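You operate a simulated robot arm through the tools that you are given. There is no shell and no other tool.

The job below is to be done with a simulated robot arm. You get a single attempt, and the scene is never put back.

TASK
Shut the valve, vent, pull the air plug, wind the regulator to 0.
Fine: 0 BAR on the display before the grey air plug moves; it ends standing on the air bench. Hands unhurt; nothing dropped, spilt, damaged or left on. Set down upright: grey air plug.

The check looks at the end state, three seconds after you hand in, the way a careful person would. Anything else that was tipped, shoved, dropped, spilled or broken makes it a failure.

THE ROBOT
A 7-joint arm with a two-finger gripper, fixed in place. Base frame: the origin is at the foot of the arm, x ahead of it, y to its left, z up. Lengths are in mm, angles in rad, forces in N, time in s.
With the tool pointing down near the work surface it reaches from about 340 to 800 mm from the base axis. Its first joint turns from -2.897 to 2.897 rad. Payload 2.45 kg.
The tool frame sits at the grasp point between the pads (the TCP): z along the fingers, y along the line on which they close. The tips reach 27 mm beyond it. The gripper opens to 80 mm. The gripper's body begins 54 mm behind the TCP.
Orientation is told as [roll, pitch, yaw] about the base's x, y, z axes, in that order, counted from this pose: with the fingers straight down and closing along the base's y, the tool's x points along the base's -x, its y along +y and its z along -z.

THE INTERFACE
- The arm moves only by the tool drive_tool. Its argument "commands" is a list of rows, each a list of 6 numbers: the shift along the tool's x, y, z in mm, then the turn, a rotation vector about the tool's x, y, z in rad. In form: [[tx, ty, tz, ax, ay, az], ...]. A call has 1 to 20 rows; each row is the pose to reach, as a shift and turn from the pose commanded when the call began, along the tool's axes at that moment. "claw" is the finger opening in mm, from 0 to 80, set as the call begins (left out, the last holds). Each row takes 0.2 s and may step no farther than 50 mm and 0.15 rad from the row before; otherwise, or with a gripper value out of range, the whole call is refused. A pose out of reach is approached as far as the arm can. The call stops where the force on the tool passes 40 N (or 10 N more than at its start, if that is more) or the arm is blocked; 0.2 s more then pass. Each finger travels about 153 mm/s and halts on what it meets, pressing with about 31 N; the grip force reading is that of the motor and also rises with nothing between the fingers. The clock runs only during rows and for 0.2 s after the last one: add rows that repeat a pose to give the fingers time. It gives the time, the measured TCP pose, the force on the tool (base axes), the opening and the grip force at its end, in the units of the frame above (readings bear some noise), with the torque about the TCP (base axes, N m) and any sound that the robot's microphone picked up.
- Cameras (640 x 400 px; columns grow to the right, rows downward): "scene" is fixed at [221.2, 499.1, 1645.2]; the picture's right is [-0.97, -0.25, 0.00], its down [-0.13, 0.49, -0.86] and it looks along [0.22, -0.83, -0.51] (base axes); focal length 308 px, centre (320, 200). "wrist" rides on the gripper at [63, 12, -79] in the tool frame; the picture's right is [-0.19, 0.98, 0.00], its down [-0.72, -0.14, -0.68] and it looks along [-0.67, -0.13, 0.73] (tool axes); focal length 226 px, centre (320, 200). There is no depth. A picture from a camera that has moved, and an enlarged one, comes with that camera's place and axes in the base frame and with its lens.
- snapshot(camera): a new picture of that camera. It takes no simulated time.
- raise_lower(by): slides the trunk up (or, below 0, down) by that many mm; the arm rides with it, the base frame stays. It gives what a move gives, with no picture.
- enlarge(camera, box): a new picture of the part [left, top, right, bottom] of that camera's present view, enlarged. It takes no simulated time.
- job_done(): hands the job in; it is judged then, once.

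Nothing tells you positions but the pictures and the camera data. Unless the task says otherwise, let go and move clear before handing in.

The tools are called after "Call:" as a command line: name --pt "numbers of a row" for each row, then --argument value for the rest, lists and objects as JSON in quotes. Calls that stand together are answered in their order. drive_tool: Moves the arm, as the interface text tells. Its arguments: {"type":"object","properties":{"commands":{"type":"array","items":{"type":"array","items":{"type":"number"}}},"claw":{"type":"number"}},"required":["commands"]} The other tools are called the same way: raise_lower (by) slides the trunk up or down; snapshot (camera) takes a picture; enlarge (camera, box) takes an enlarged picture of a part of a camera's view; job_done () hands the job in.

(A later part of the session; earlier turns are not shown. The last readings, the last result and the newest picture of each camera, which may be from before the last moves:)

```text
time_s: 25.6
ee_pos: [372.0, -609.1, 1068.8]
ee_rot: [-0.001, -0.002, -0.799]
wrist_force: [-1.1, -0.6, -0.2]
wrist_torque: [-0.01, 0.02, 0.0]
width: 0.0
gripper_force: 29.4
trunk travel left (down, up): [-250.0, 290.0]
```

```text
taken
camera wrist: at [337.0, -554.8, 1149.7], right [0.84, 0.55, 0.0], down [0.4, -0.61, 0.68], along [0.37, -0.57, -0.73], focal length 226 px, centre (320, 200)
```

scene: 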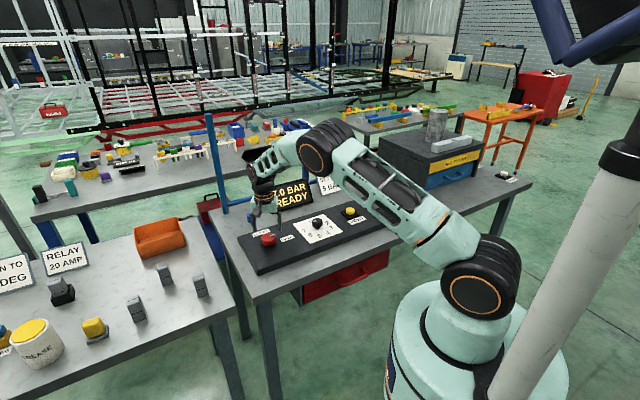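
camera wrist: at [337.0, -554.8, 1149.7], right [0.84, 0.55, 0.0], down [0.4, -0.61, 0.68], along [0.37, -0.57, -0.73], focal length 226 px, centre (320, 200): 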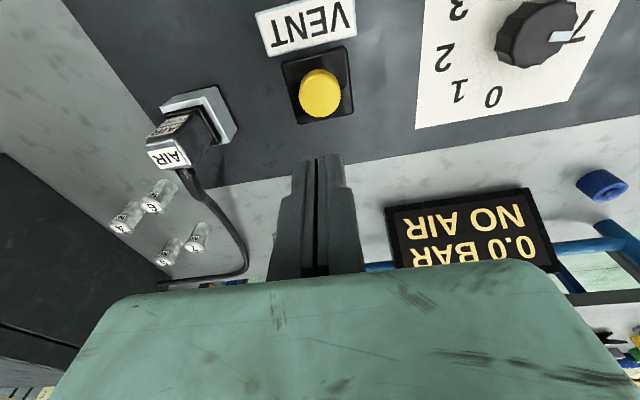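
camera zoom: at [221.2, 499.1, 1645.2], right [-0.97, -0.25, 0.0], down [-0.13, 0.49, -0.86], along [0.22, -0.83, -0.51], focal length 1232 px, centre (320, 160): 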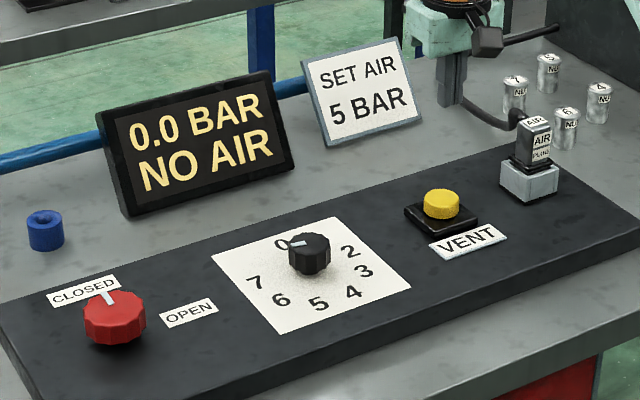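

It holds at 0.0 BAR, so the plug may now move. First I'll study the plug, its cord and the free bench space.

Call:
enlarge --camera "scene" --box '[340, 150, 420, 200]'

Call:
enlarge --camera "wrist" --box '[80, 60, 280, 290]'

Call:
enlarge --camera "scene" --box '[340, 130, 540, 255]'

```text
8.00 times, centred on (380, 175) of scene
camera zoom: at [221.2, 499.1, 1645.2], right [-0.97, -0.25, 0.0], down [-0.13, 0.49, -0.86], along [0.22, -0.83, -0.51], focal length 2465 px, centre (-160, 400)
```

zoom: 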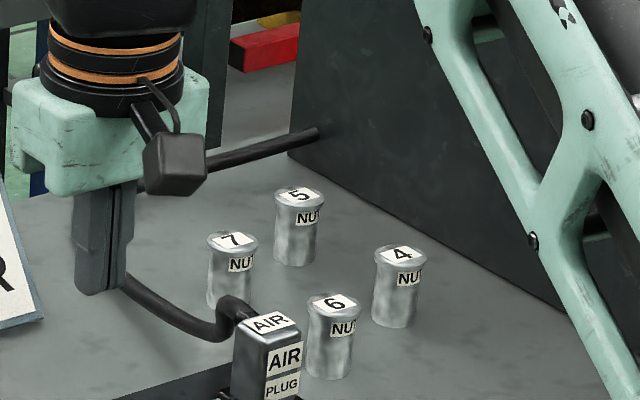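

```text
1.74 times, centred on (180, 175) of wrist
camera zoom: at [337.0, -554.8, 1149.7], right [0.84, 0.55, 0.0], down [0.4, -0.61, 0.68], along [0.37, -0.57, -0.73], focal length 393 px, centre (564, 244)
```

zoom: 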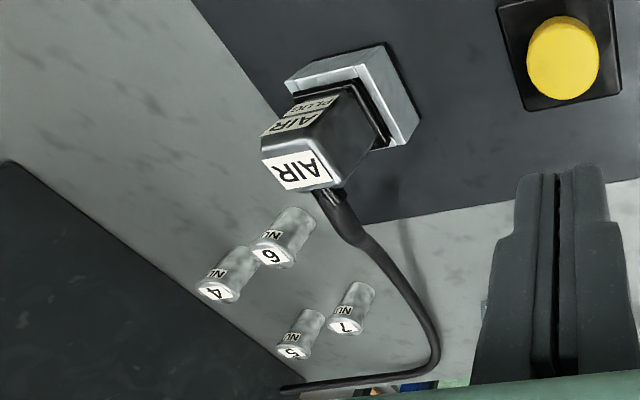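

```text
3.20 times, centred on (440, 192) of scene
camera zoom: at [221.2, 499.1, 1645.2], right [-0.97, -0.25, 0.0], down [-0.13, 0.49, -0.86], along [0.22, -0.83, -0.51], focal length 986 px, centre (-64, 224)
```

zoom: 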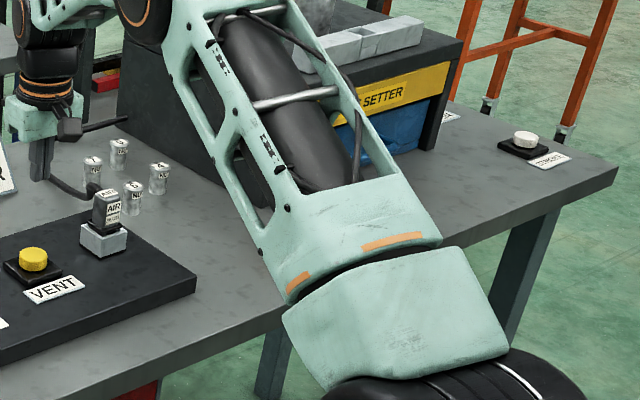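

The plug is narrow along the panel axis, its cord exits the far side, and there's free bench to the left of the panel's end. I'll move above the plug with the fingers across its narrow sides.

Call:
drive_tool --pt "-4 -42 -4 0 0 -0.005" --pt "-8 -84 -8 0 0 -0.01" --pt "-12.4 -124.9 -11 0 0 -0.015" --pt "-12.4 -124.9 -11 0 0 -0.015" --pt "-12.4 -124.9 -11 0 0 -0.015" --claw 60

Call:
snapshot --camera "wrist"

Call:
enlarge --camera "wrist" --box '[220, 60, 420, 185]'

Call:
enlarge --camera "scene" --box '[330, 140, 420, 210]'

```text
time_s: 26.8
ee_pos: [294.8, -703.3, 1080.9]
ee_rot: [0.0, -0.003, -0.781]
wrist_force: [-0.4, 1.1, 0.3]
wrist_torque: [-0.07, -0.01, -0.02]
width: 60.1
gripper_force: 0.0
trunk travel left (down, up): [-250.0, 290.0]
```

```text
taken
camera wrist: at [259.0, -649.1, 1160.6], right [0.83, 0.56, 0.0], down [0.41, -0.6, 0.68], along [0.38, -0.57, -0.73], focal length 226 px, centre (320, 200)
```

wrist: 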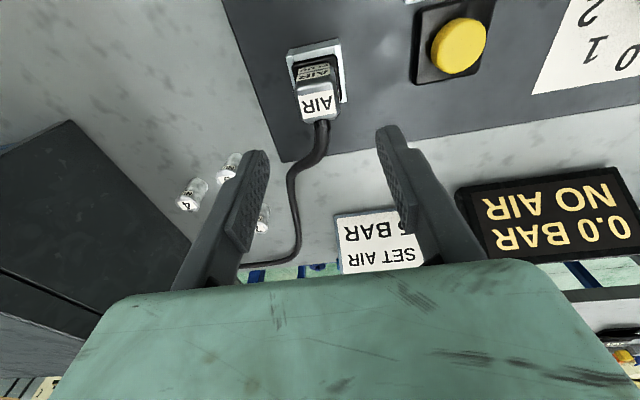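

```text
3.20 times, centred on (320, 122) of wrist
camera zoom: at [259.0, -649.1, 1160.6], right [0.83, 0.56, 0.0], down [0.41, -0.6, 0.68], along [0.38, -0.57, -0.73], focal length 723 px, centre (320, 448)
```

zoom: 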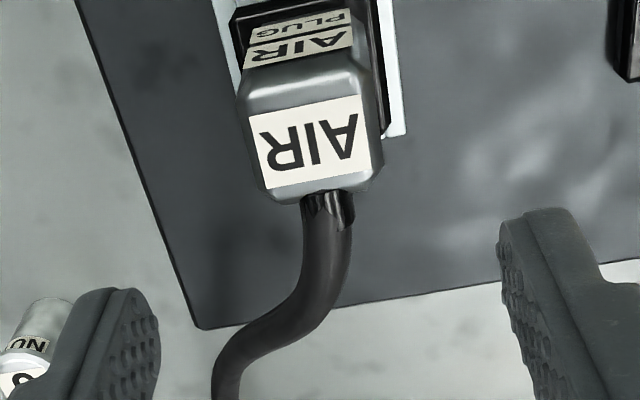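

```text
5.71 times, centred on (375, 175) of scene
camera zoom: at [221.2, 499.1, 1645.2], right [-0.97, -0.25, 0.0], down [-0.13, 0.49, -0.86], along [0.22, -0.83, -0.51], focal length 1760 px, centre (6, 343)
```

zoom: 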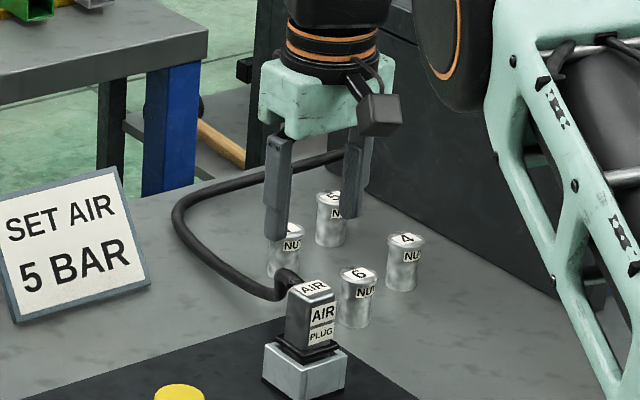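

The plug is nearly centred. I'll shift slightly and descend in stages, rechecking alignment as I go.

Call:
drive_tool --pt "2.5 -2 20 0 0 0" --pt "2.5 -2 40 0 0 0" --pt "2.5 -2 55 0 0 0" --pt "2.5 -2 55 0 0 0"

Call:
snapshot --camera "wrist"

Call:
enlarge --camera "scene" --box '[345, 160, 401, 208]'

```text
time_s: 27.8
ee_pos: [289.1, -704.0, 1028.5]
ee_rot: [0.0, -0.002, -0.782]
wrist_force: [-0.8, -0.9, -0.5]
wrist_torque: [-0.01, 0.0, 0.0]
width: 60.0
gripper_force: 0.1
trunk travel left (down, up): [-250.0, 290.0]
```

```text
taken
camera wrist: at [253.6, -649.2, 1108.0], right [0.83, 0.56, 0.0], down [0.41, -0.6, 0.68], along [0.38, -0.57, -0.73], focal length 226 px, centre (320, 200)
```

wrist: 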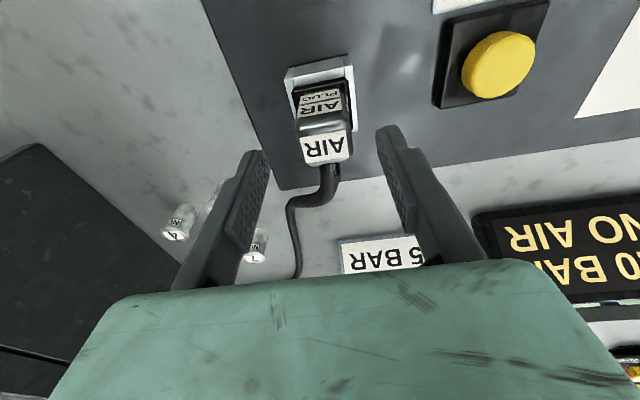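

```text
8.33 times, centred on (373, 184) of scene
camera zoom: at [221.2, 499.1, 1645.2], right [-0.97, -0.25, 0.0], down [-0.13, 0.49, -0.86], along [0.22, -0.83, -0.51], focal length 2567 px, centre (-122, 333)
```

zoom: 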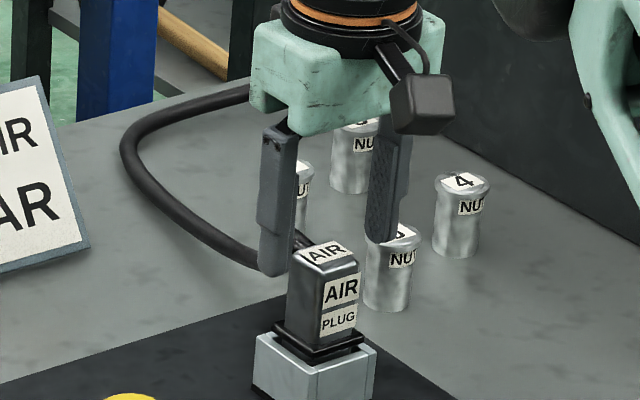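

The plug is 3.5 mm off laterally and its top is at z≈992. I'll correct that, descend to z≈984 so the tips stay above the flange, then check.

Call:
drive_tool --pt "0 3.5 0 0 0 0" --pt "0 3.5 15 0 0 0" --pt "0 3.5 30 0 0 0" --pt "0 3.5 44 0 0 0" --pt "0 3.5 44 0 0 0"

Call:
enlarge --camera "wrist" --box '[220, 80, 420, 240]'

Call:
enlarge --camera "scene" --box '[345, 160, 401, 208]'

```text
time_s: 28.9
ee_pos: [291.3, -700.2, 983.8]
ee_rot: [-0.002, -0.004, -0.783]
wrist_force: [0.4, 0.4, -0.2]
wrist_torque: [0.0, 0.0, -0.02]
width: 59.9
gripper_force: 0.1
trunk travel left (down, up): [-250.0, 290.0]
```

```text
2.50 times, centred on (320, 160) of wrist
camera zoom: at [255.0, -646.6, 1063.1], right [0.83, 0.56, 0.0], down [0.41, -0.6, 0.68], along [0.38, -0.57, -0.73], focal length 565 px, centre (320, 300)
```

zoom: 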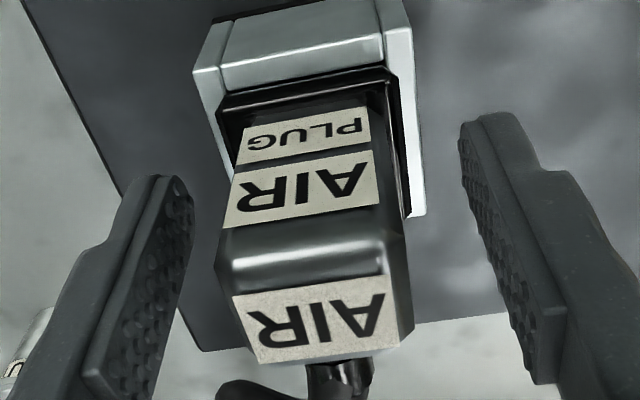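

```text
8.33 times, centred on (373, 184) of scene
camera zoom: at [221.2, 499.1, 1645.2], right [-0.97, -0.25, 0.0], down [-0.13, 0.49, -0.86], along [0.22, -0.83, -0.51], focal length 2567 px, centre (-122, 333)
```

zoom: 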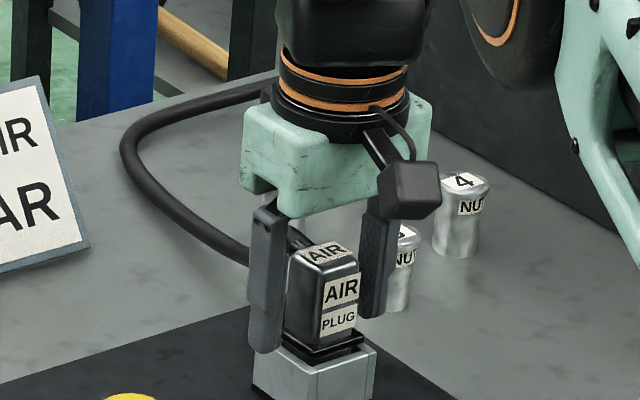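

The fingers straddle the plug body. I'll raise 2 mm for flange clearance and close.

Call:
drive_tool --pt "0 0 -2 0 0 0" --pt "0 0 -2 0 0 0" --pt "0 0 -2 0 0 0" --claw 15

Call:
enlarge --camera "wrist" --box '[220, 80, 420, 240]'

Call:
enlarge --camera "scene" --box '[345, 160, 401, 208]'

```text
time_s: 29.8
ee_pos: [290.0, -701.7, 985.0]
ee_rot: [-0.001, -0.003, -0.785]
wrist_force: [0.0, 0.0, 0.0]
wrist_torque: [0.01, -0.01, 0.0]
width: 29.3
gripper_force: 30.9
trunk travel left (down, up): [-250.0, 290.0]
```

```text
2.50 times, centred on (320, 160) of wrist
camera zoom: at [254.9, -647.0, 1065.4], right [0.83, 0.56, 0.0], down [0.41, -0.6, 0.68], along [0.38, -0.57, -0.73], focal length 565 px, centre (320, 300)
```

zoom: 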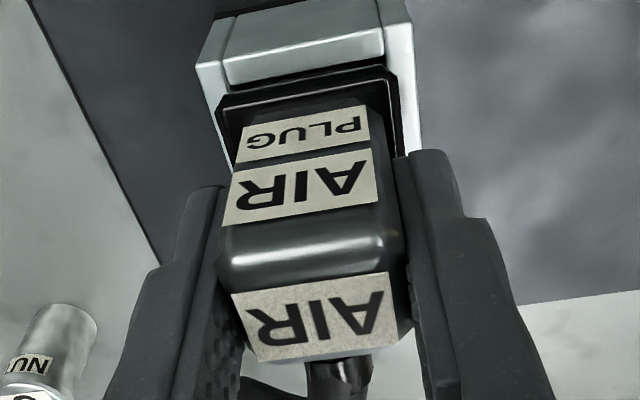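

```text
8.33 times, centred on (373, 184) of scene
camera zoom: at [221.2, 499.1, 1645.2], right [-0.97, -0.25, 0.0], down [-0.13, 0.49, -0.86], along [0.22, -0.83, -0.51], focal length 2567 px, centre (-122, 333)
```

zoom: 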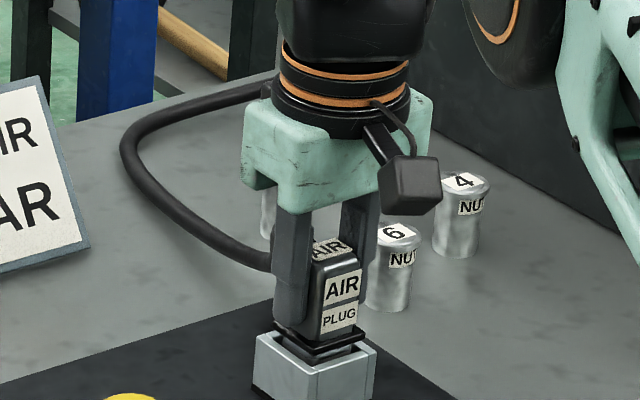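

I have the plug gripped at 29.3 mm with no side load. Now I'll pull straight up slowly.

Call:
drive_tool --pt "0 0 -4 0 0 0" --pt "0 0 -8 0 0 0" --pt "0 0 -12 0 0 0" --pt "0 0 -16 0 0 0" --pt "0 0 -20 0 0 0"

Call:
enlarge --camera "scene" --box '[240, 140, 420, 260]'

Call:
snapshot --camera "wrist"

```text
time_s: 30.9
ee_pos: [290.7, -702.4, 1007.7]
ee_rot: [-0.002, -0.001, -0.784]
wrist_force: [0.6, -0.1, -1.4]
wrist_torque: [0.0, 0.0, -0.01]
width: 29.4
gripper_force: 31.4
trunk travel left (down, up): [-250.0, 290.0]
```

```text
3.33 times, centred on (330, 200) of scene
camera zoom: at [221.2, 499.1, 1645.2], right [-0.97, -0.25, 0.0], down [-0.13, 0.49, -0.86], along [0.22, -0.83, -0.51], focal length 1027 px, centre (287, 200)
```

zoom: 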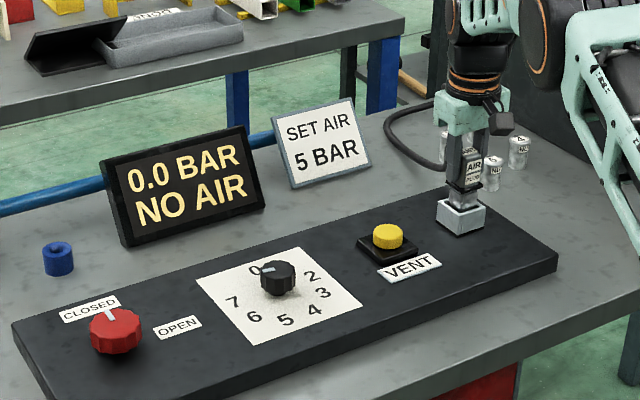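

```text
taken
camera wrist: at [254.8, -648.4, 1087.6], right [0.83, 0.56, 0.0], down [0.41, -0.61, 0.68], along [0.38, -0.57, -0.73], focal length 226 px, centre (320, 200)
```

wrist: 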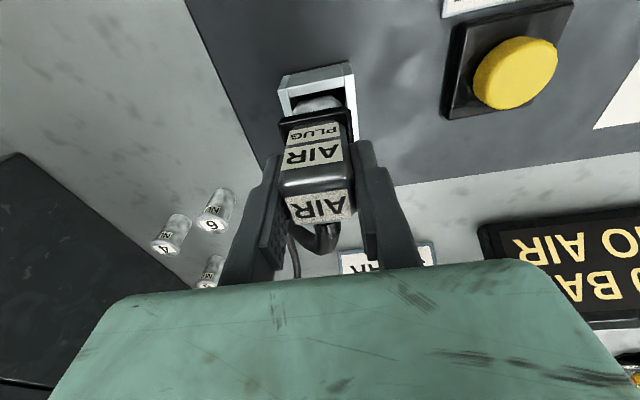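

The plug is sliding out with very little force, about 1.4 N. I'll keep lifting.

Call:
drive_tool --pt "0 0 -8 0 0 0" --pt "0 0 -16 0 0 0" --pt "0 0 -26 0 0 0" --pt "0 0 -38 0 0 0" --pt "0 0 -50 0 0 0"

Call:
enlarge --camera "scene" --box '[330, 140, 420, 210]'

Call:
snapshot --camera "wrist"

```text
time_s: 32.1
ee_pos: [289.0, -701.0, 1057.3]
ee_rot: [-0.002, 0.0, -0.783]
wrist_force: [0.1, -0.1, -1.9]
wrist_torque: [-0.01, 0.0, -0.02]
width: 29.4
gripper_force: 31.1
trunk travel left (down, up): [-250.0, 290.0]
```

```text
5.71 times, centred on (375, 175) of scene
camera zoom: at [221.2, 499.1, 1645.2], right [-0.97, -0.25, 0.0], down [-0.13, 0.49, -0.86], along [0.22, -0.83, -0.51], focal length 1760 px, centre (6, 343)
```

zoom: 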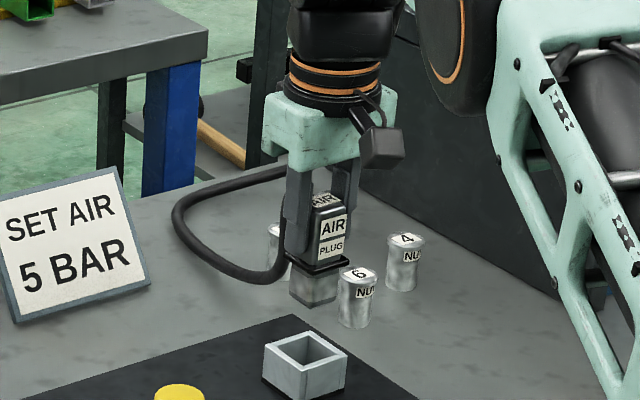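

```text
taken
camera wrist: at [254.6, -647.3, 1137.2], right [0.83, 0.56, 0.0], down [0.41, -0.61, 0.68], along [0.38, -0.57, -0.73], focal length 226 px, centre (320, 200)
```

wrist: 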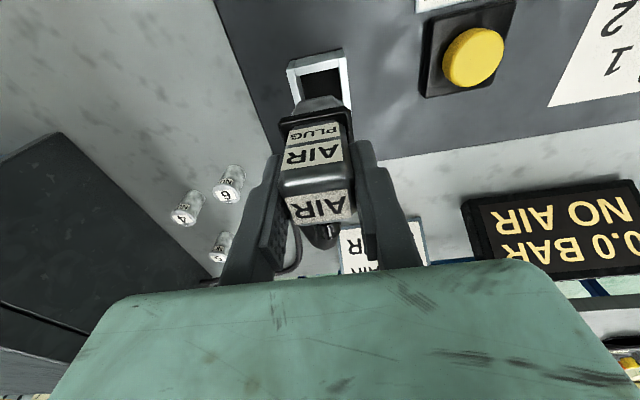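

The plug is clear of the socket and the bench is free just left of the panel's end, in front of the nuts. Its cord loops round the far side of the nuts, so I'll move sideways in steps and turn the plug slightly so the cord stays away from them.

Call:
drive_tool --pt "6 -13 0 0 0 -0.06" --pt "12 -26 0 0 0 -0.12" --pt "18 -39 0 0 0 -0.18" --pt "25 -52 0 0 0 -0.25" --pt "25 -52 0 0 0 -0.25"

Call:
enlarge --camera "scene" --box '[330, 140, 420, 210]'

Call:
snapshot --camera "wrist"

```text
time_s: 33.4
ee_pos: [235.8, -720.2, 1056.1]
ee_rot: [-0.004, -0.003, -0.534]
wrist_force: [0.0, -0.2, -1.8]
wrist_torque: [0.02, -0.01, -0.02]
width: 29.6
gripper_force: 30.9
trunk travel left (down, up): [-250.0, 290.0]
```

```text
5.71 times, centred on (375, 175) of scene
camera zoom: at [221.2, 499.1, 1645.2], right [-0.97, -0.25, 0.0], down [-0.13, 0.49, -0.86], along [0.22, -0.83, -0.51], focal length 1760 px, centre (6, 343)
```

zoom: 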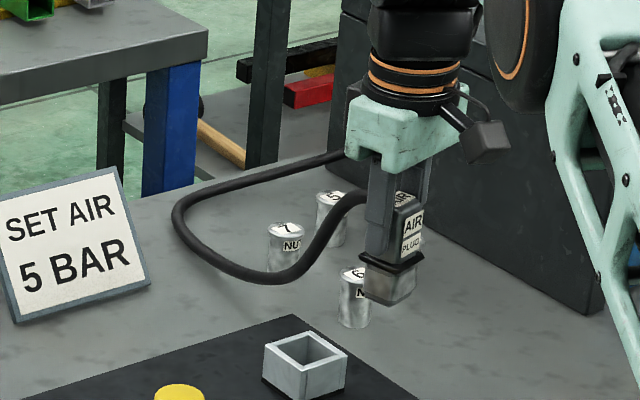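

```text
taken
camera wrist: at [187.8, -677.6, 1135.7], right [0.67, 0.75, 0.0], down [0.55, -0.48, 0.68], along [0.51, -0.46, -0.73], focal length 226 px, centre (320, 200)
```

wrist: 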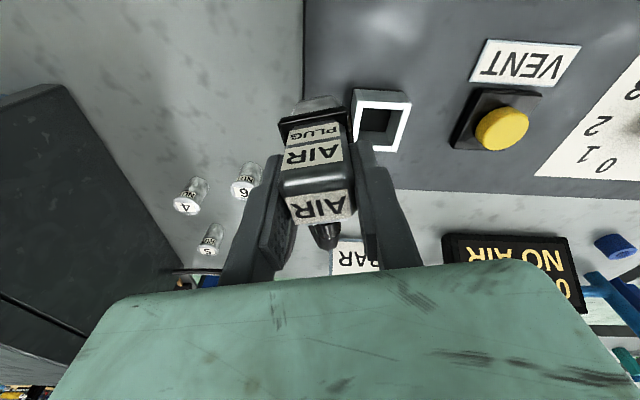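

The cord's outer loop hasn't moved, but the cord passes near nut 7 and nut 6. I'll zoom in on that before going on.

Call:
enlarge --camera "scene" --box '[355, 160, 403, 200]'

Call:
enlarge --camera "wrist" --box '[150, 140, 350, 290]'

```text
10.00 times, centred on (379, 180) of scene
camera zoom: at [221.2, 499.1, 1645.2], right [-0.97, -0.25, 0.0], down [-0.13, 0.49, -0.86], along [0.22, -0.83, -0.51], focal length 3081 px, centre (-270, 400)
```

zoom: 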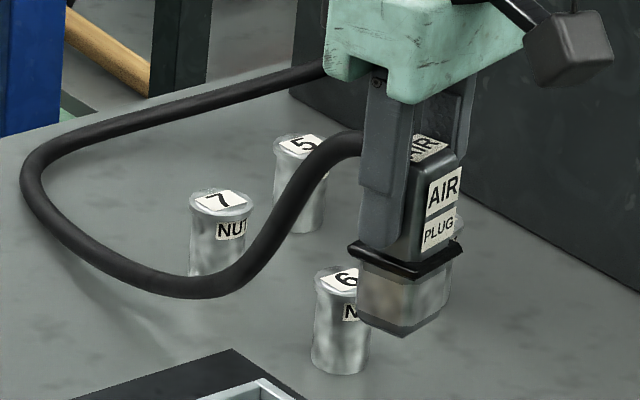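

```text
2.67 times, centred on (250, 215) of wrist
camera zoom: at [187.8, -677.6, 1135.7], right [0.67, 0.75, 0.0], down [0.55, -0.48, 0.68], along [0.51, -0.46, -0.73], focal length 603 px, centre (507, 160)
```

zoom: 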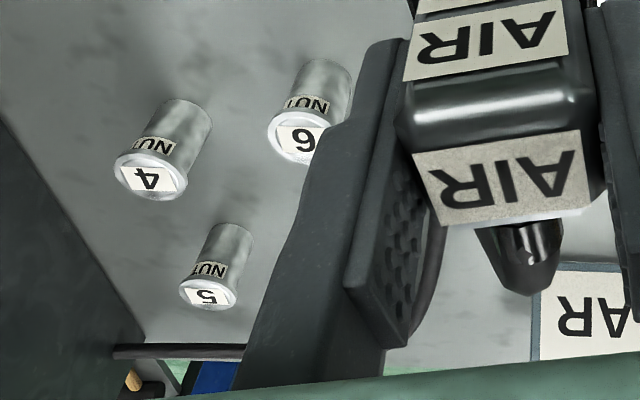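

The cord hovers just above the bench and clears nut 7 by roughly 20 mm. I'll continue to the free spot left of the panel, turning the plug further so the cord leaves away from the nuts.

Call:
drive_tool --pt "10 -10 0 0 0 -0.067" --pt "20 -20 0 0 0 -0.134" --pt "30 -29 0 0 0 -0.2" --pt "40 -39 0 0 0 -0.267" --pt "49.5 -48.8 0 0 0 -0.334" --pt "49.5 -48.8 0 0 0 -0.334"

Call:
enlarge --camera "scene" --box '[340, 140, 430, 210]'

Call:
snapshot --camera "wrist"

```text
time_s: 34.8
ee_pos: [166.9, -739.5, 1056.3]
ee_rot: [-0.004, -0.002, -0.197]
wrist_force: [-0.3, 0.3, -1.2]
wrist_torque: [0.01, -0.02, -0.02]
width: 29.9
gripper_force: 31.0
trunk travel left (down, up): [-250.0, 290.0]
```

```text
5.71 times, centred on (385, 175) of scene
camera zoom: at [221.2, 499.1, 1645.2], right [-0.97, -0.25, 0.0], down [-0.13, 0.49, -0.86], along [0.22, -0.83, -0.51], focal length 1760 px, centre (-51, 343)
```

zoom: 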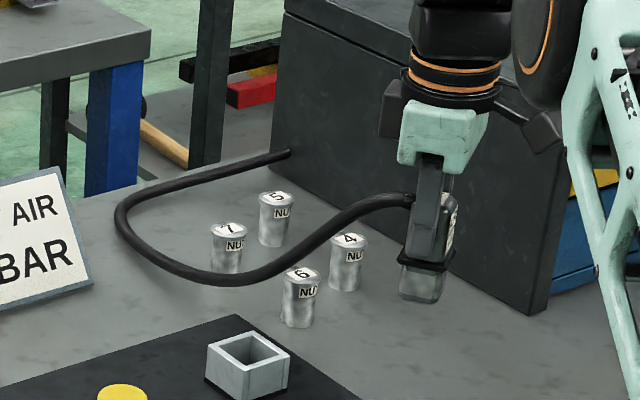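

```text
taken
camera wrist: at [108.8, -713.1, 1136.7], right [0.38, 0.92, 0.0], down [0.68, -0.28, 0.68], along [0.63, -0.26, -0.73], focal length 226 px, centre (320, 200)
```

wrist: 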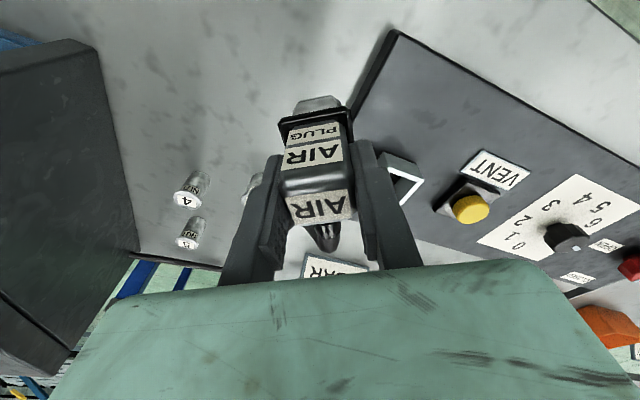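

I'll zoom in on where the cord passes nuts 6 and 7 before lowering.

Call:
enlarge --camera "scene" --box '[365, 165, 413, 203]'

Call:
enlarge --camera "wrist" --box '[130, 150, 350, 290]'

```text
10.53 times, centred on (389, 184) of scene
camera zoom: at [221.2, 499.1, 1645.2], right [-0.97, -0.25, 0.0], down [-0.13, 0.49, -0.86], along [0.22, -0.83, -0.51], focal length 3243 px, centre (-406, 368)
```

zoom: 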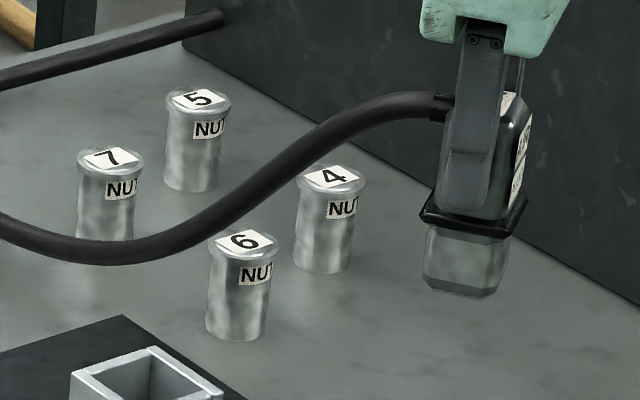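

```text
2.86 times, centred on (240, 220) of wrist
camera zoom: at [108.8, -713.1, 1136.7], right [0.38, 0.92, 0.0], down [0.68, -0.28, 0.68], along [0.63, -0.26, -0.73], focal length 646 px, centre (549, 143)
```

zoom: 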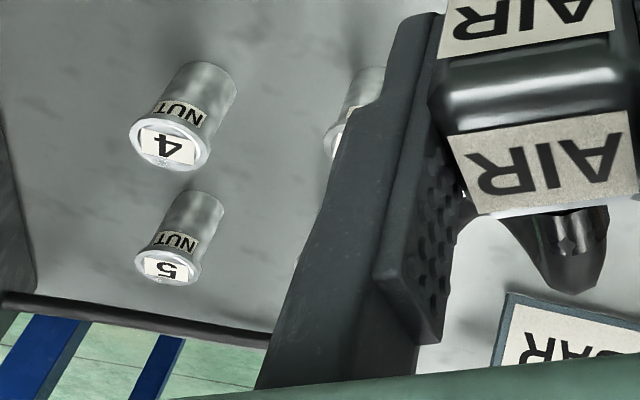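

The cord runs through the air in front of nuts 6 and 7 and nothing has moved. The spot below the plug is clear, so I'll lower it part way.

Call:
drive_tool --pt "0 0 15 0 0 0" --pt "0 0 30 0 0 0" --pt "0 0 45 0 0 0" --pt "0 0 60 0 0 0" --pt "0 0 75 0 0 0" --pt "0 0 75 0 0 0"

Call:
enlarge --camera "scene" --box '[340, 140, 430, 210]'

Call:
snapshot --camera "wrist"

```text
time_s: 36.1
ee_pos: [166.9, -738.7, 981.7]
ee_rot: [-0.004, 0.0, -0.201]
wrist_force: [0.5, 0.0, -0.4]
wrist_torque: [0.0, 0.01, 0.05]
width: 29.4
gripper_force: 31.2
trunk travel left (down, up): [-250.0, 290.0]
```

```text
5.71 times, centred on (385, 175) of scene
camera zoom: at [221.2, 499.1, 1645.2], right [-0.97, -0.25, 0.0], down [-0.13, 0.49, -0.86], along [0.22, -0.83, -0.51], focal length 1760 px, centre (-51, 343)
```

zoom: 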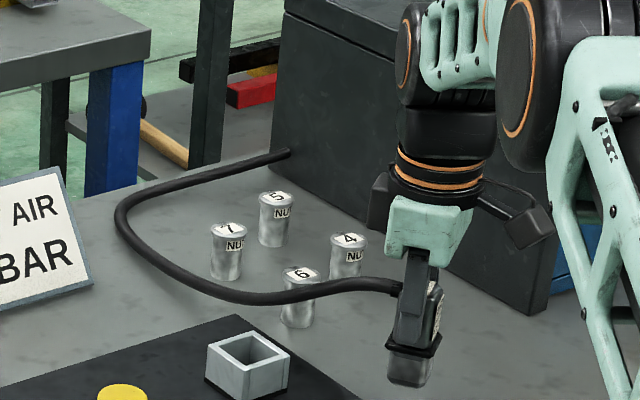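

```text
taken
camera wrist: at [108.4, -713.0, 1061.4], right [0.38, 0.92, 0.0], down [0.68, -0.28, 0.68], along [0.63, -0.26, -0.73], focal length 226 px, centre (320, 200)
```

wrist: 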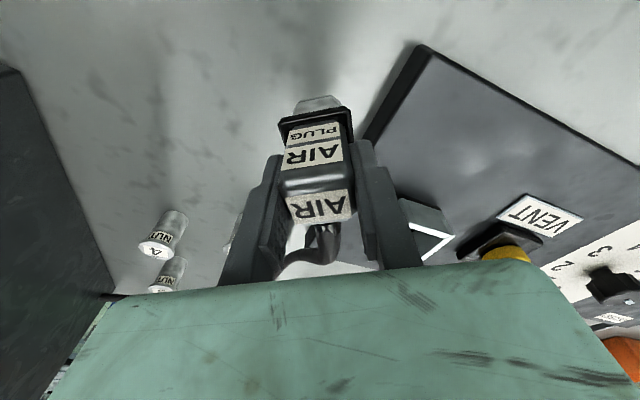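

The nuts haven't moved and the cord passes in front of nut 6. I'll turn the plug a bit more, swinging its cord boot away from the nuts, before setting it down.

Call:
drive_tool --pt "0 0 0 0 0 -0.08" --pt "0 0 0 0 0 -0.16" --pt "0 0 0 0 0 -0.24" --pt "0 0 0 0 0 -0.24"

Call:
enlarge --camera "scene" --box '[340, 150, 430, 220]'

Call:
snapshot --camera "wrist"

```text
time_s: 37.1
ee_pos: [168.2, -737.7, 981.8]
ee_rot: [-0.004, 0.0, 0.04]
wrist_force: [-0.5, 0.5, -0.6]
wrist_torque: [0.0, 0.02, -0.03]
width: 29.5
gripper_force: 31.5
trunk travel left (down, up): [-250.0, 290.0]
```

```text
5.71 times, centred on (385, 185) of scene
camera zoom: at [221.2, 499.1, 1645.2], right [-0.97, -0.25, 0.0], down [-0.13, 0.49, -0.86], along [0.22, -0.83, -0.51], focal length 1760 px, centre (-51, 286)
```

zoom: 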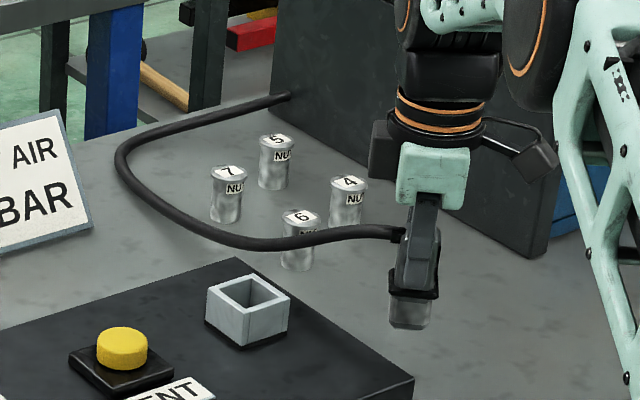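

```text
taken
camera wrist: at [104.5, -727.6, 1061.7], right [0.15, 0.99, 0.0], down [0.72, -0.11, 0.68], along [0.67, -0.11, -0.73], focal length 226 px, centre (320, 200)
```

wrist: 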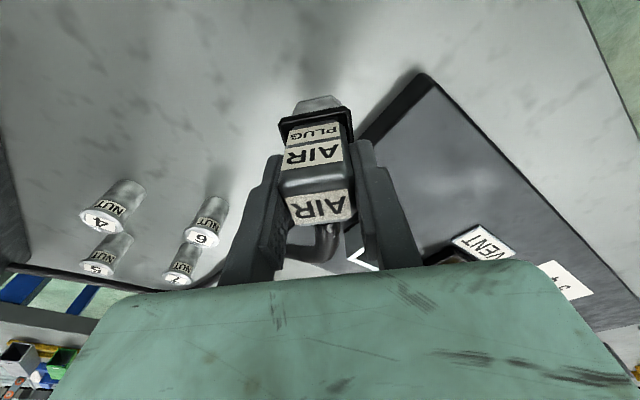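

The plug hangs clear of the panel edge. I'll lower it gently toward the bench in small steps, watching for contact force.

Call:
drive_tool --pt "0 0 4 0 0 0" --pt "0 0 8 0 0 0" --pt "0 0 12 0 0 0" --pt "0 0 15 0 0 0" --pt "0 0 15 0 0 0"

Call:
enlarge --camera "scene" --box '[370, 160, 430, 210]'

```text
time_s: 38.4
ee_pos: [168.4, -736.6, 966.7]
ee_rot: [-0.003, 0.0, 0.04]
wrist_force: [0.7, 0.2, -1.7]
wrist_torque: [0.02, -0.01, -0.01]
width: 29.2
gripper_force: 30.9
trunk travel left (down, up): [-250.0, 290.0]
```

```text
8.00 times, centred on (400, 185) of scene
camera zoom: at [221.2, 499.1, 1645.2], right [-0.97, -0.25, 0.0], down [-0.13, 0.49, -0.86], along [0.22, -0.83, -0.51], focal length 2465 px, centre (-320, 320)
```

zoom: 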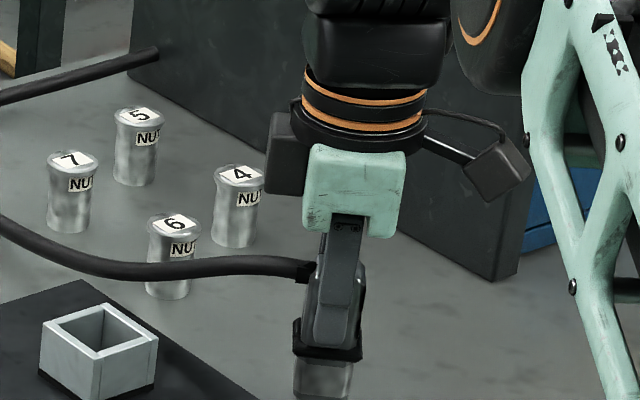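

It's still free. I'll keep going in 2 mm steps.

Call:
drive_tool --pt "0 0 2 0 0 0" --pt "0 0 4 0 0 0" --pt "0 0 6 0 0 0" --pt "0 0 8 0 0 0" --pt "0 0 8 0 0 0"

Call:
enlarge --camera "scene" --box '[370, 180, 430, 225]'

Call:
snapshot --camera "wrist"

```text
time_s: 39.5
ee_pos: [169.9, -739.1, 957.6]
ee_rot: [-0.003, -0.001, 0.041]
wrist_force: [0.0, 0.2, -1.8]
wrist_torque: [0.0, -0.01, 0.01]
width: 29.2
gripper_force: 31.3
trunk travel left (down, up): [-250.0, 290.0]
```

```text
8.89 times, centred on (400, 202) of scene
camera zoom: at [221.2, 499.1, 1645.2], right [-0.97, -0.25, 0.0], down [-0.13, 0.49, -0.86], along [0.22, -0.83, -0.51], focal length 2738 px, centre (-391, 178)
```

zoom: 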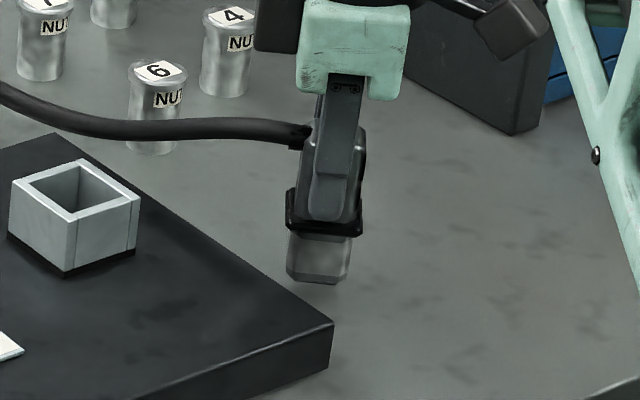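

```text
taken
camera wrist: at [105.7, -728.4, 1039.0], right [0.15, 0.99, 0.0], down [0.72, -0.11, 0.68], along [0.67, -0.11, -0.73], focal length 226 px, centre (320, 200)
```

wrist: 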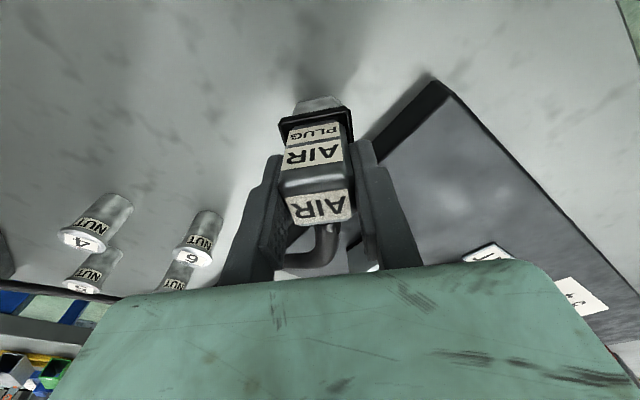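

The plug's bottom is still about 15 mm above the bench. I'll continue down gently.

Call:
drive_tool --pt "0 0 3 0 0 0" --pt "0 0 6 0 0 0" --pt "0 0 8 0 0 0" --pt "0 0 10 0 0 0" --pt "0 0 10 0 0 0"

Call:
enlarge --camera "scene" --box '[370, 180, 430, 225]'

```text
time_s: 40.8
ee_pos: [168.4, -739.9, 949.7]
ee_rot: [-0.007, -0.002, 0.04]
wrist_force: [0.7, -0.1, 4.6]
wrist_torque: [0.15, -0.14, -0.02]
width: 29.6
gripper_force: 31.3
trunk travel left (down, up): [-250.0, 290.0]
```

```text
8.89 times, centred on (400, 202) of scene
camera zoom: at [221.2, 499.1, 1645.2], right [-0.97, -0.25, 0.0], down [-0.13, 0.49, -0.86], along [0.22, -0.83, -0.51], focal length 2738 px, centre (-391, 178)
```

zoom: 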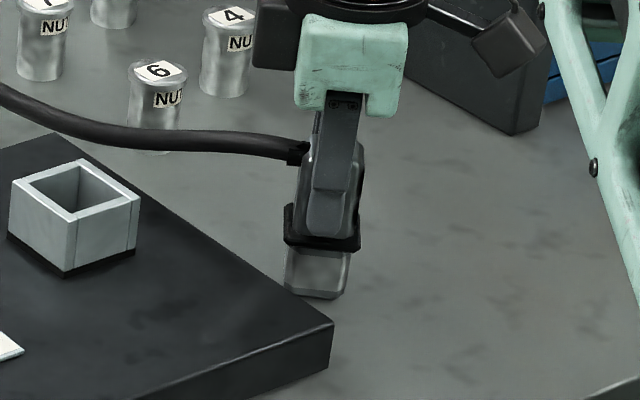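

Contact is now about 6 N, so the plug's base has touched down. I'll check it really is on the bench, clear of the panel edge.

Call:
enlarge --camera "scene" --box '[385, 190, 417, 214]'

Call:
enlarge --camera "wrist" --box '[240, 60, 440, 200]'

```text
16.00 times, centred on (401, 202) of scene
camera zoom: at [221.2, 499.1, 1645.2], right [-0.97, -0.25, 0.0], down [-0.13, 0.49, -0.86], along [0.22, -0.83, -0.51], focal length 4929 px, centre (-976, 168)
```

zoom: 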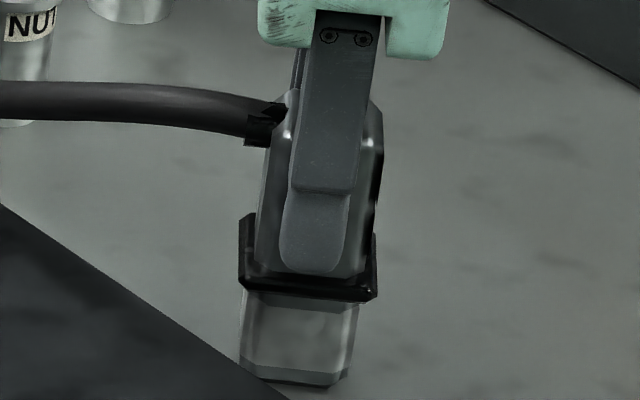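

```text
2.86 times, centred on (340, 130) of wrist
camera zoom: at [105.3, -728.3, 1029.8], right [0.15, 0.99, -0.01], down [0.72, -0.11, 0.68], along [0.67, -0.11, -0.73], focal length 646 px, centre (263, 400)
```

zoom: 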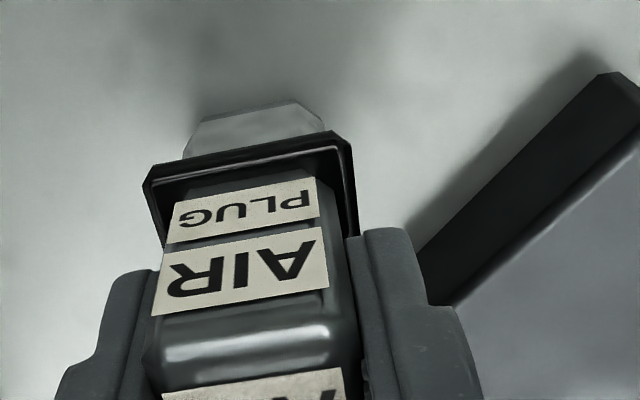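

The plug's tail is beyond the panel edge and partly hidden by it, so it's standing on the bench top. I'll press down 1.5 mm more to seat it flat and recheck.

Call:
drive_tool --pt "0 0 0.8 0 0 0" --pt "0 0 1.5 0 0 0" --pt "0 0 1.5 0 0 0"

```text
time_s: 41.5
ee_pos: [168.7, -739.4, 950.0]
ee_rot: [-0.007, -0.003, 0.039]
wrist_force: [2.2, -2.9, 15.2]
wrist_torque: [-0.04, -0.25, -0.08]
width: 29.2
gripper_force: 31.2
trunk travel left (down, up): [-250.0, 290.0]
```

The pressure centre is now well under the plug, so it's seated flat. I'll ease off the load and then open the fingers modestly.

Call:
drive_tool --pt "0 0 -1.5 0 0 0" --pt "0 0 -2.5 0 0 0" --pt "0 0 -2.5 0 0 0"

Call:
drive_tool --pt "0 0 0 0 0 0" --pt "0 0 0 0 0 0" --pt "0 0 0 0 0 0" --claw 50

Call:
enlarge --camera "scene" --box '[370, 180, 430, 225]'

Call:
enlarge --camera "wrist" --box '[220, 60, 440, 230]'

```text
time_s: 42.4
ee_pos: [168.2, -736.9, 948.5]
ee_rot: [-0.002, 0.0, 0.041]
wrist_force: [0.8, -1.7, 5.5]
wrist_torque: [0.01, -0.16, -0.01]
width: 29.4
gripper_force: 30.9
trunk travel left (down, up): [-250.0, 290.0]
```

```text
time_s: 43.1
ee_pos: [167.3, -737.7, 949.2]
ee_rot: [-0.003, -0.002, 0.039]
wrist_force: [0.0, -0.7, 0.3]
wrist_torque: [-0.01, 0.01, 0.02]
width: 50.0
gripper_force: 0.0
trunk travel left (down, up): [-250.0, 290.0]
```

```text
8.89 times, centred on (400, 202) of scene
camera zoom: at [221.2, 499.1, 1645.2], right [-0.97, -0.25, 0.0], down [-0.13, 0.49, -0.86], along [0.22, -0.83, -0.51], focal length 2738 px, centre (-391, 178)
```

zoom: 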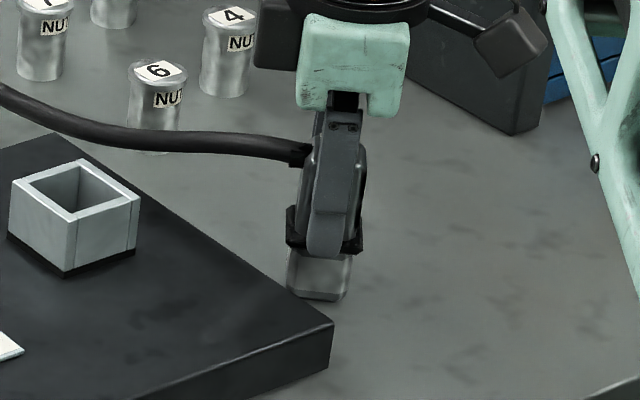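

```text
2.35 times, centred on (330, 145) of wrist
camera zoom: at [104.7, -727.5, 1030.2], right [0.15, 0.99, 0.0], down [0.72, -0.11, 0.68], along [0.67, -0.11, -0.73], focal length 532 px, centre (296, 329)
```

zoom: 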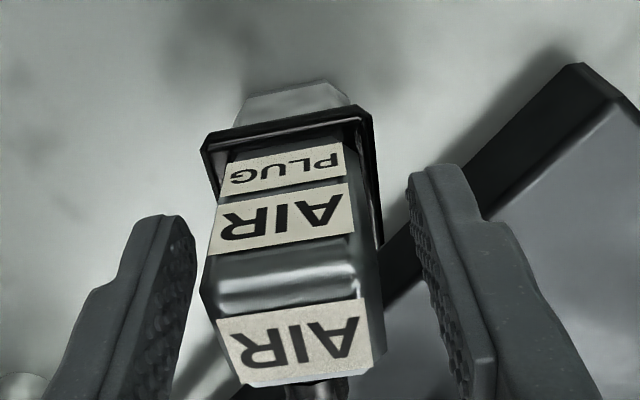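

The plug stands on its own with clear gaps both sides. I'll lift the gripper straight up.

Call:
drive_tool --pt "0 0 -8 0 0 0" --pt "0 0 -20 0 0 0" --pt "0 0 -40 0 0 0" --pt "0 0 -65 0 0 0" --pt "0 0 -100 0 0 0" --pt "0 0 -140 0 0 0" --pt "0 0 -140 0 0 0"

Call:
enlarge --camera "scene" --box '[340, 150, 430, 220]'

Call:
snapshot --camera "wrist"

```text
time_s: 44.8
ee_pos: [168.1, -738.8, 1092.5]
ee_rot: [-0.005, -0.001, 0.041]
wrist_force: [0.0, -0.7, 0.1]
wrist_torque: [0.02, 0.0, -0.01]
width: 49.8
gripper_force: 0.0
trunk travel left (down, up): [-250.0, 290.0]
```

```text
5.71 times, centred on (385, 185) of scene
camera zoom: at [221.2, 499.1, 1645.2], right [-0.97, -0.25, 0.0], down [-0.13, 0.49, -0.86], along [0.22, -0.83, -0.51], focal length 1760 px, centre (-51, 286)
```

zoom: 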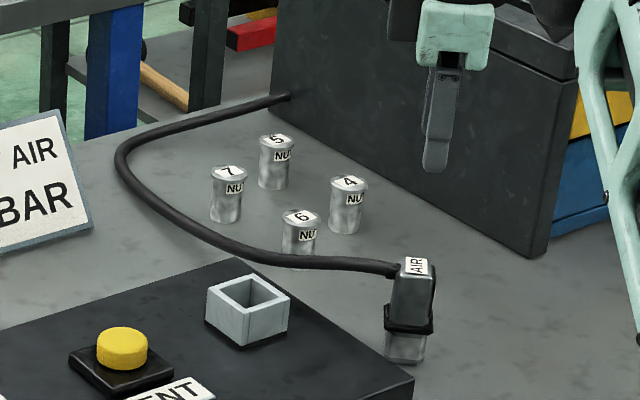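

```text
taken
camera wrist: at [104.3, -727.8, 1172.3], right [0.15, 0.99, 0.0], down [0.72, -0.11, 0.68], along [0.67, -0.11, -0.73], focal length 226 px, centre (320, 200)
```

wrist: 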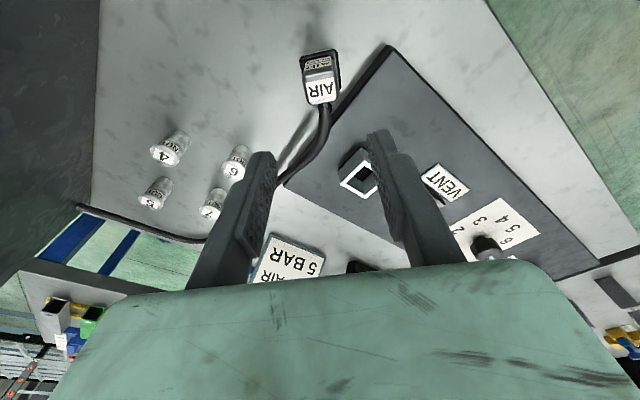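

The plug stands upright and the nuts are untouched. Next is the regulator, near (487,-485) with its top at z≈947. It reads 7 and 0 is at 12 o'clock with 40° per number, so I need 280° anticlockwise in several grips; I'll go above it now.

Call:
drive_tool --pt "-30 22 0 0 0 0.1445" --pt "-60 44 0 0 0 0.289" --pt "-90 66 5 0 0 0.4335" --pt "-120 87 10 0 0 0.578" --pt "-150 109 15 0 0 0.7225" --pt "-179 131 20 0 0 0.867" --pt "-209 153 26 0 0 1.0115" --pt "-239 175 32 0 0 1.156" --pt "-269 197 38 0 0 1.3" --pt "-299 218 44 0 0 1.445" --pt "-328.8 240.4 50 0 0 1.59" --pt "-328.8 240.4 50 0 0 1.59" --claw 65

Call:
snapshot --camera "wrist"

Call:
snapshot --camera "scene"

```text
time_s: 47.4
ee_pos: [487.4, -483.7, 1038.9]
ee_rot: [-0.003, -0.004, -1.551]
wrist_force: [-0.3, -0.2, -0.9]
wrist_torque: [0.0, 0.02, -0.02]
width: 65.0
gripper_force: 0.0
trunk travel left (down, up): [-250.0, 290.0]
```

```text
taken
camera wrist: at [499.1, -418.8, 1118.8], right [0.98, -0.18, 0.0], down [-0.13, -0.72, 0.68], along [-0.12, -0.67, -0.73], focal length 226 px, centre (320, 200)
```

wrist: 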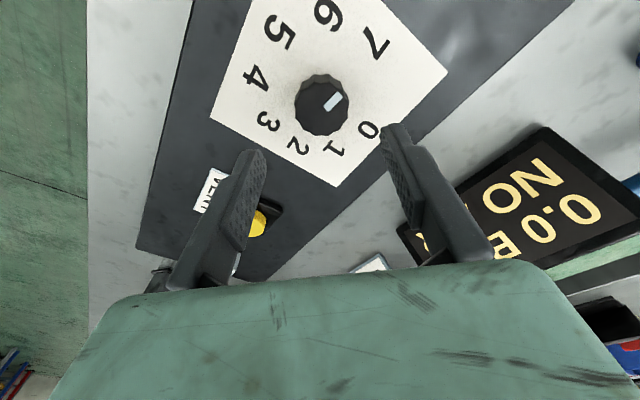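

```text
taken
```

scene: 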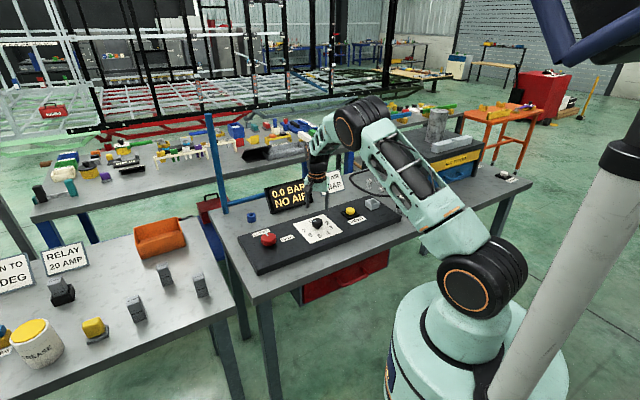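

I'm above the regulator and almost centred. I'll shift 3 mm and descend partway to recheck.

Call:
drive_tool --pt "-3 1 20 0 0 0" --pt "-3 1 40 0 0 0" --pt "-3 1 55 0 0 0" --pt "-3 1 55 0 0 0"

Call:
enlarge --camera "wrist" --box '[200, 60, 440, 210]'

```text
time_s: 48.4
ee_pos: [487.2, -488.2, 983.4]
ee_rot: [0.0, -0.001, -1.549]
wrist_force: [0.3, 0.3, 0.1]
wrist_torque: [0.0, 0.0, -0.01]
width: 64.7
gripper_force: 0.0
trunk travel left (down, up): [-250.0, 290.0]
```

```text
2.67 times, centred on (320, 135) of wrist
camera zoom: at [499.0, -423.6, 1064.4], right [0.98, -0.17, 0.0], down [-0.13, -0.72, 0.68], along [-0.12, -0.67, -0.73], focal length 603 px, centre (320, 373)
```

zoom: 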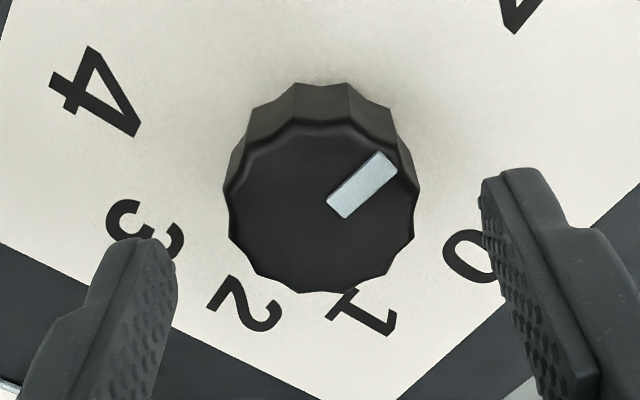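

The regulator is centred and its pointer measures exactly at 7. I'll descend to z≈952 and close on it.

Call:
drive_tool --pt "0 0 12 0 0 0" --pt "0 0 24 0 0 0" --pt "0 0 31 0 0 0" --pt "0 0 31 0 0 0"

Call:
drive_tool --pt "0 0 0 0 0 0" --pt "0 0 0 0 0 0" --pt "0 0 0 0 0 0" --claw 30

Call:
enlarge --camera "wrist" --box '[200, 80, 440, 230]'

```text
time_s: 49.4
ee_pos: [488.8, -487.8, 952.8]
ee_rot: [0.002, -0.003, -1.55]
wrist_force: [0.7, -0.5, 0.0]
wrist_torque: [-0.06, 0.02, -0.01]
width: 65.3
gripper_force: 0.1
trunk travel left (down, up): [-250.0, 290.0]
```

```text
time_s: 50.1
ee_pos: [487.6, -487.9, 952.5]
ee_rot: [0.0, -0.002, -1.55]
wrist_force: [-3.4, 0.1, -4.0]
wrist_torque: [-0.2, 0.11, 0.07]
width: 40.9
gripper_force: 45.5
trunk travel left (down, up): [-250.0, 290.0]
```

```text
2.67 times, centred on (320, 155) of wrist
camera zoom: at [499.5, -423.7, 1033.1], right [0.98, -0.17, 0.0], down [-0.13, -0.72, 0.68], along [-0.12, -0.67, -0.73], focal length 603 px, centre (320, 320)
```

zoom: 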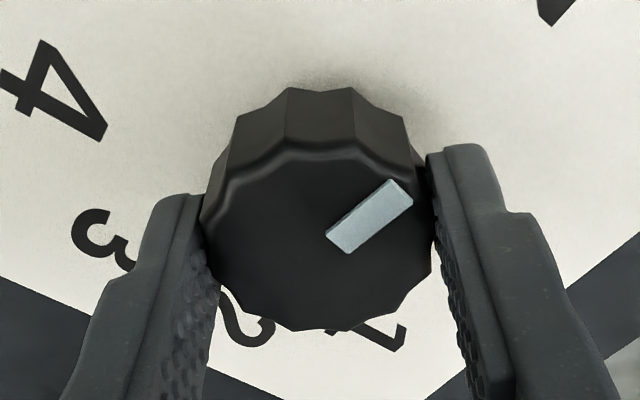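

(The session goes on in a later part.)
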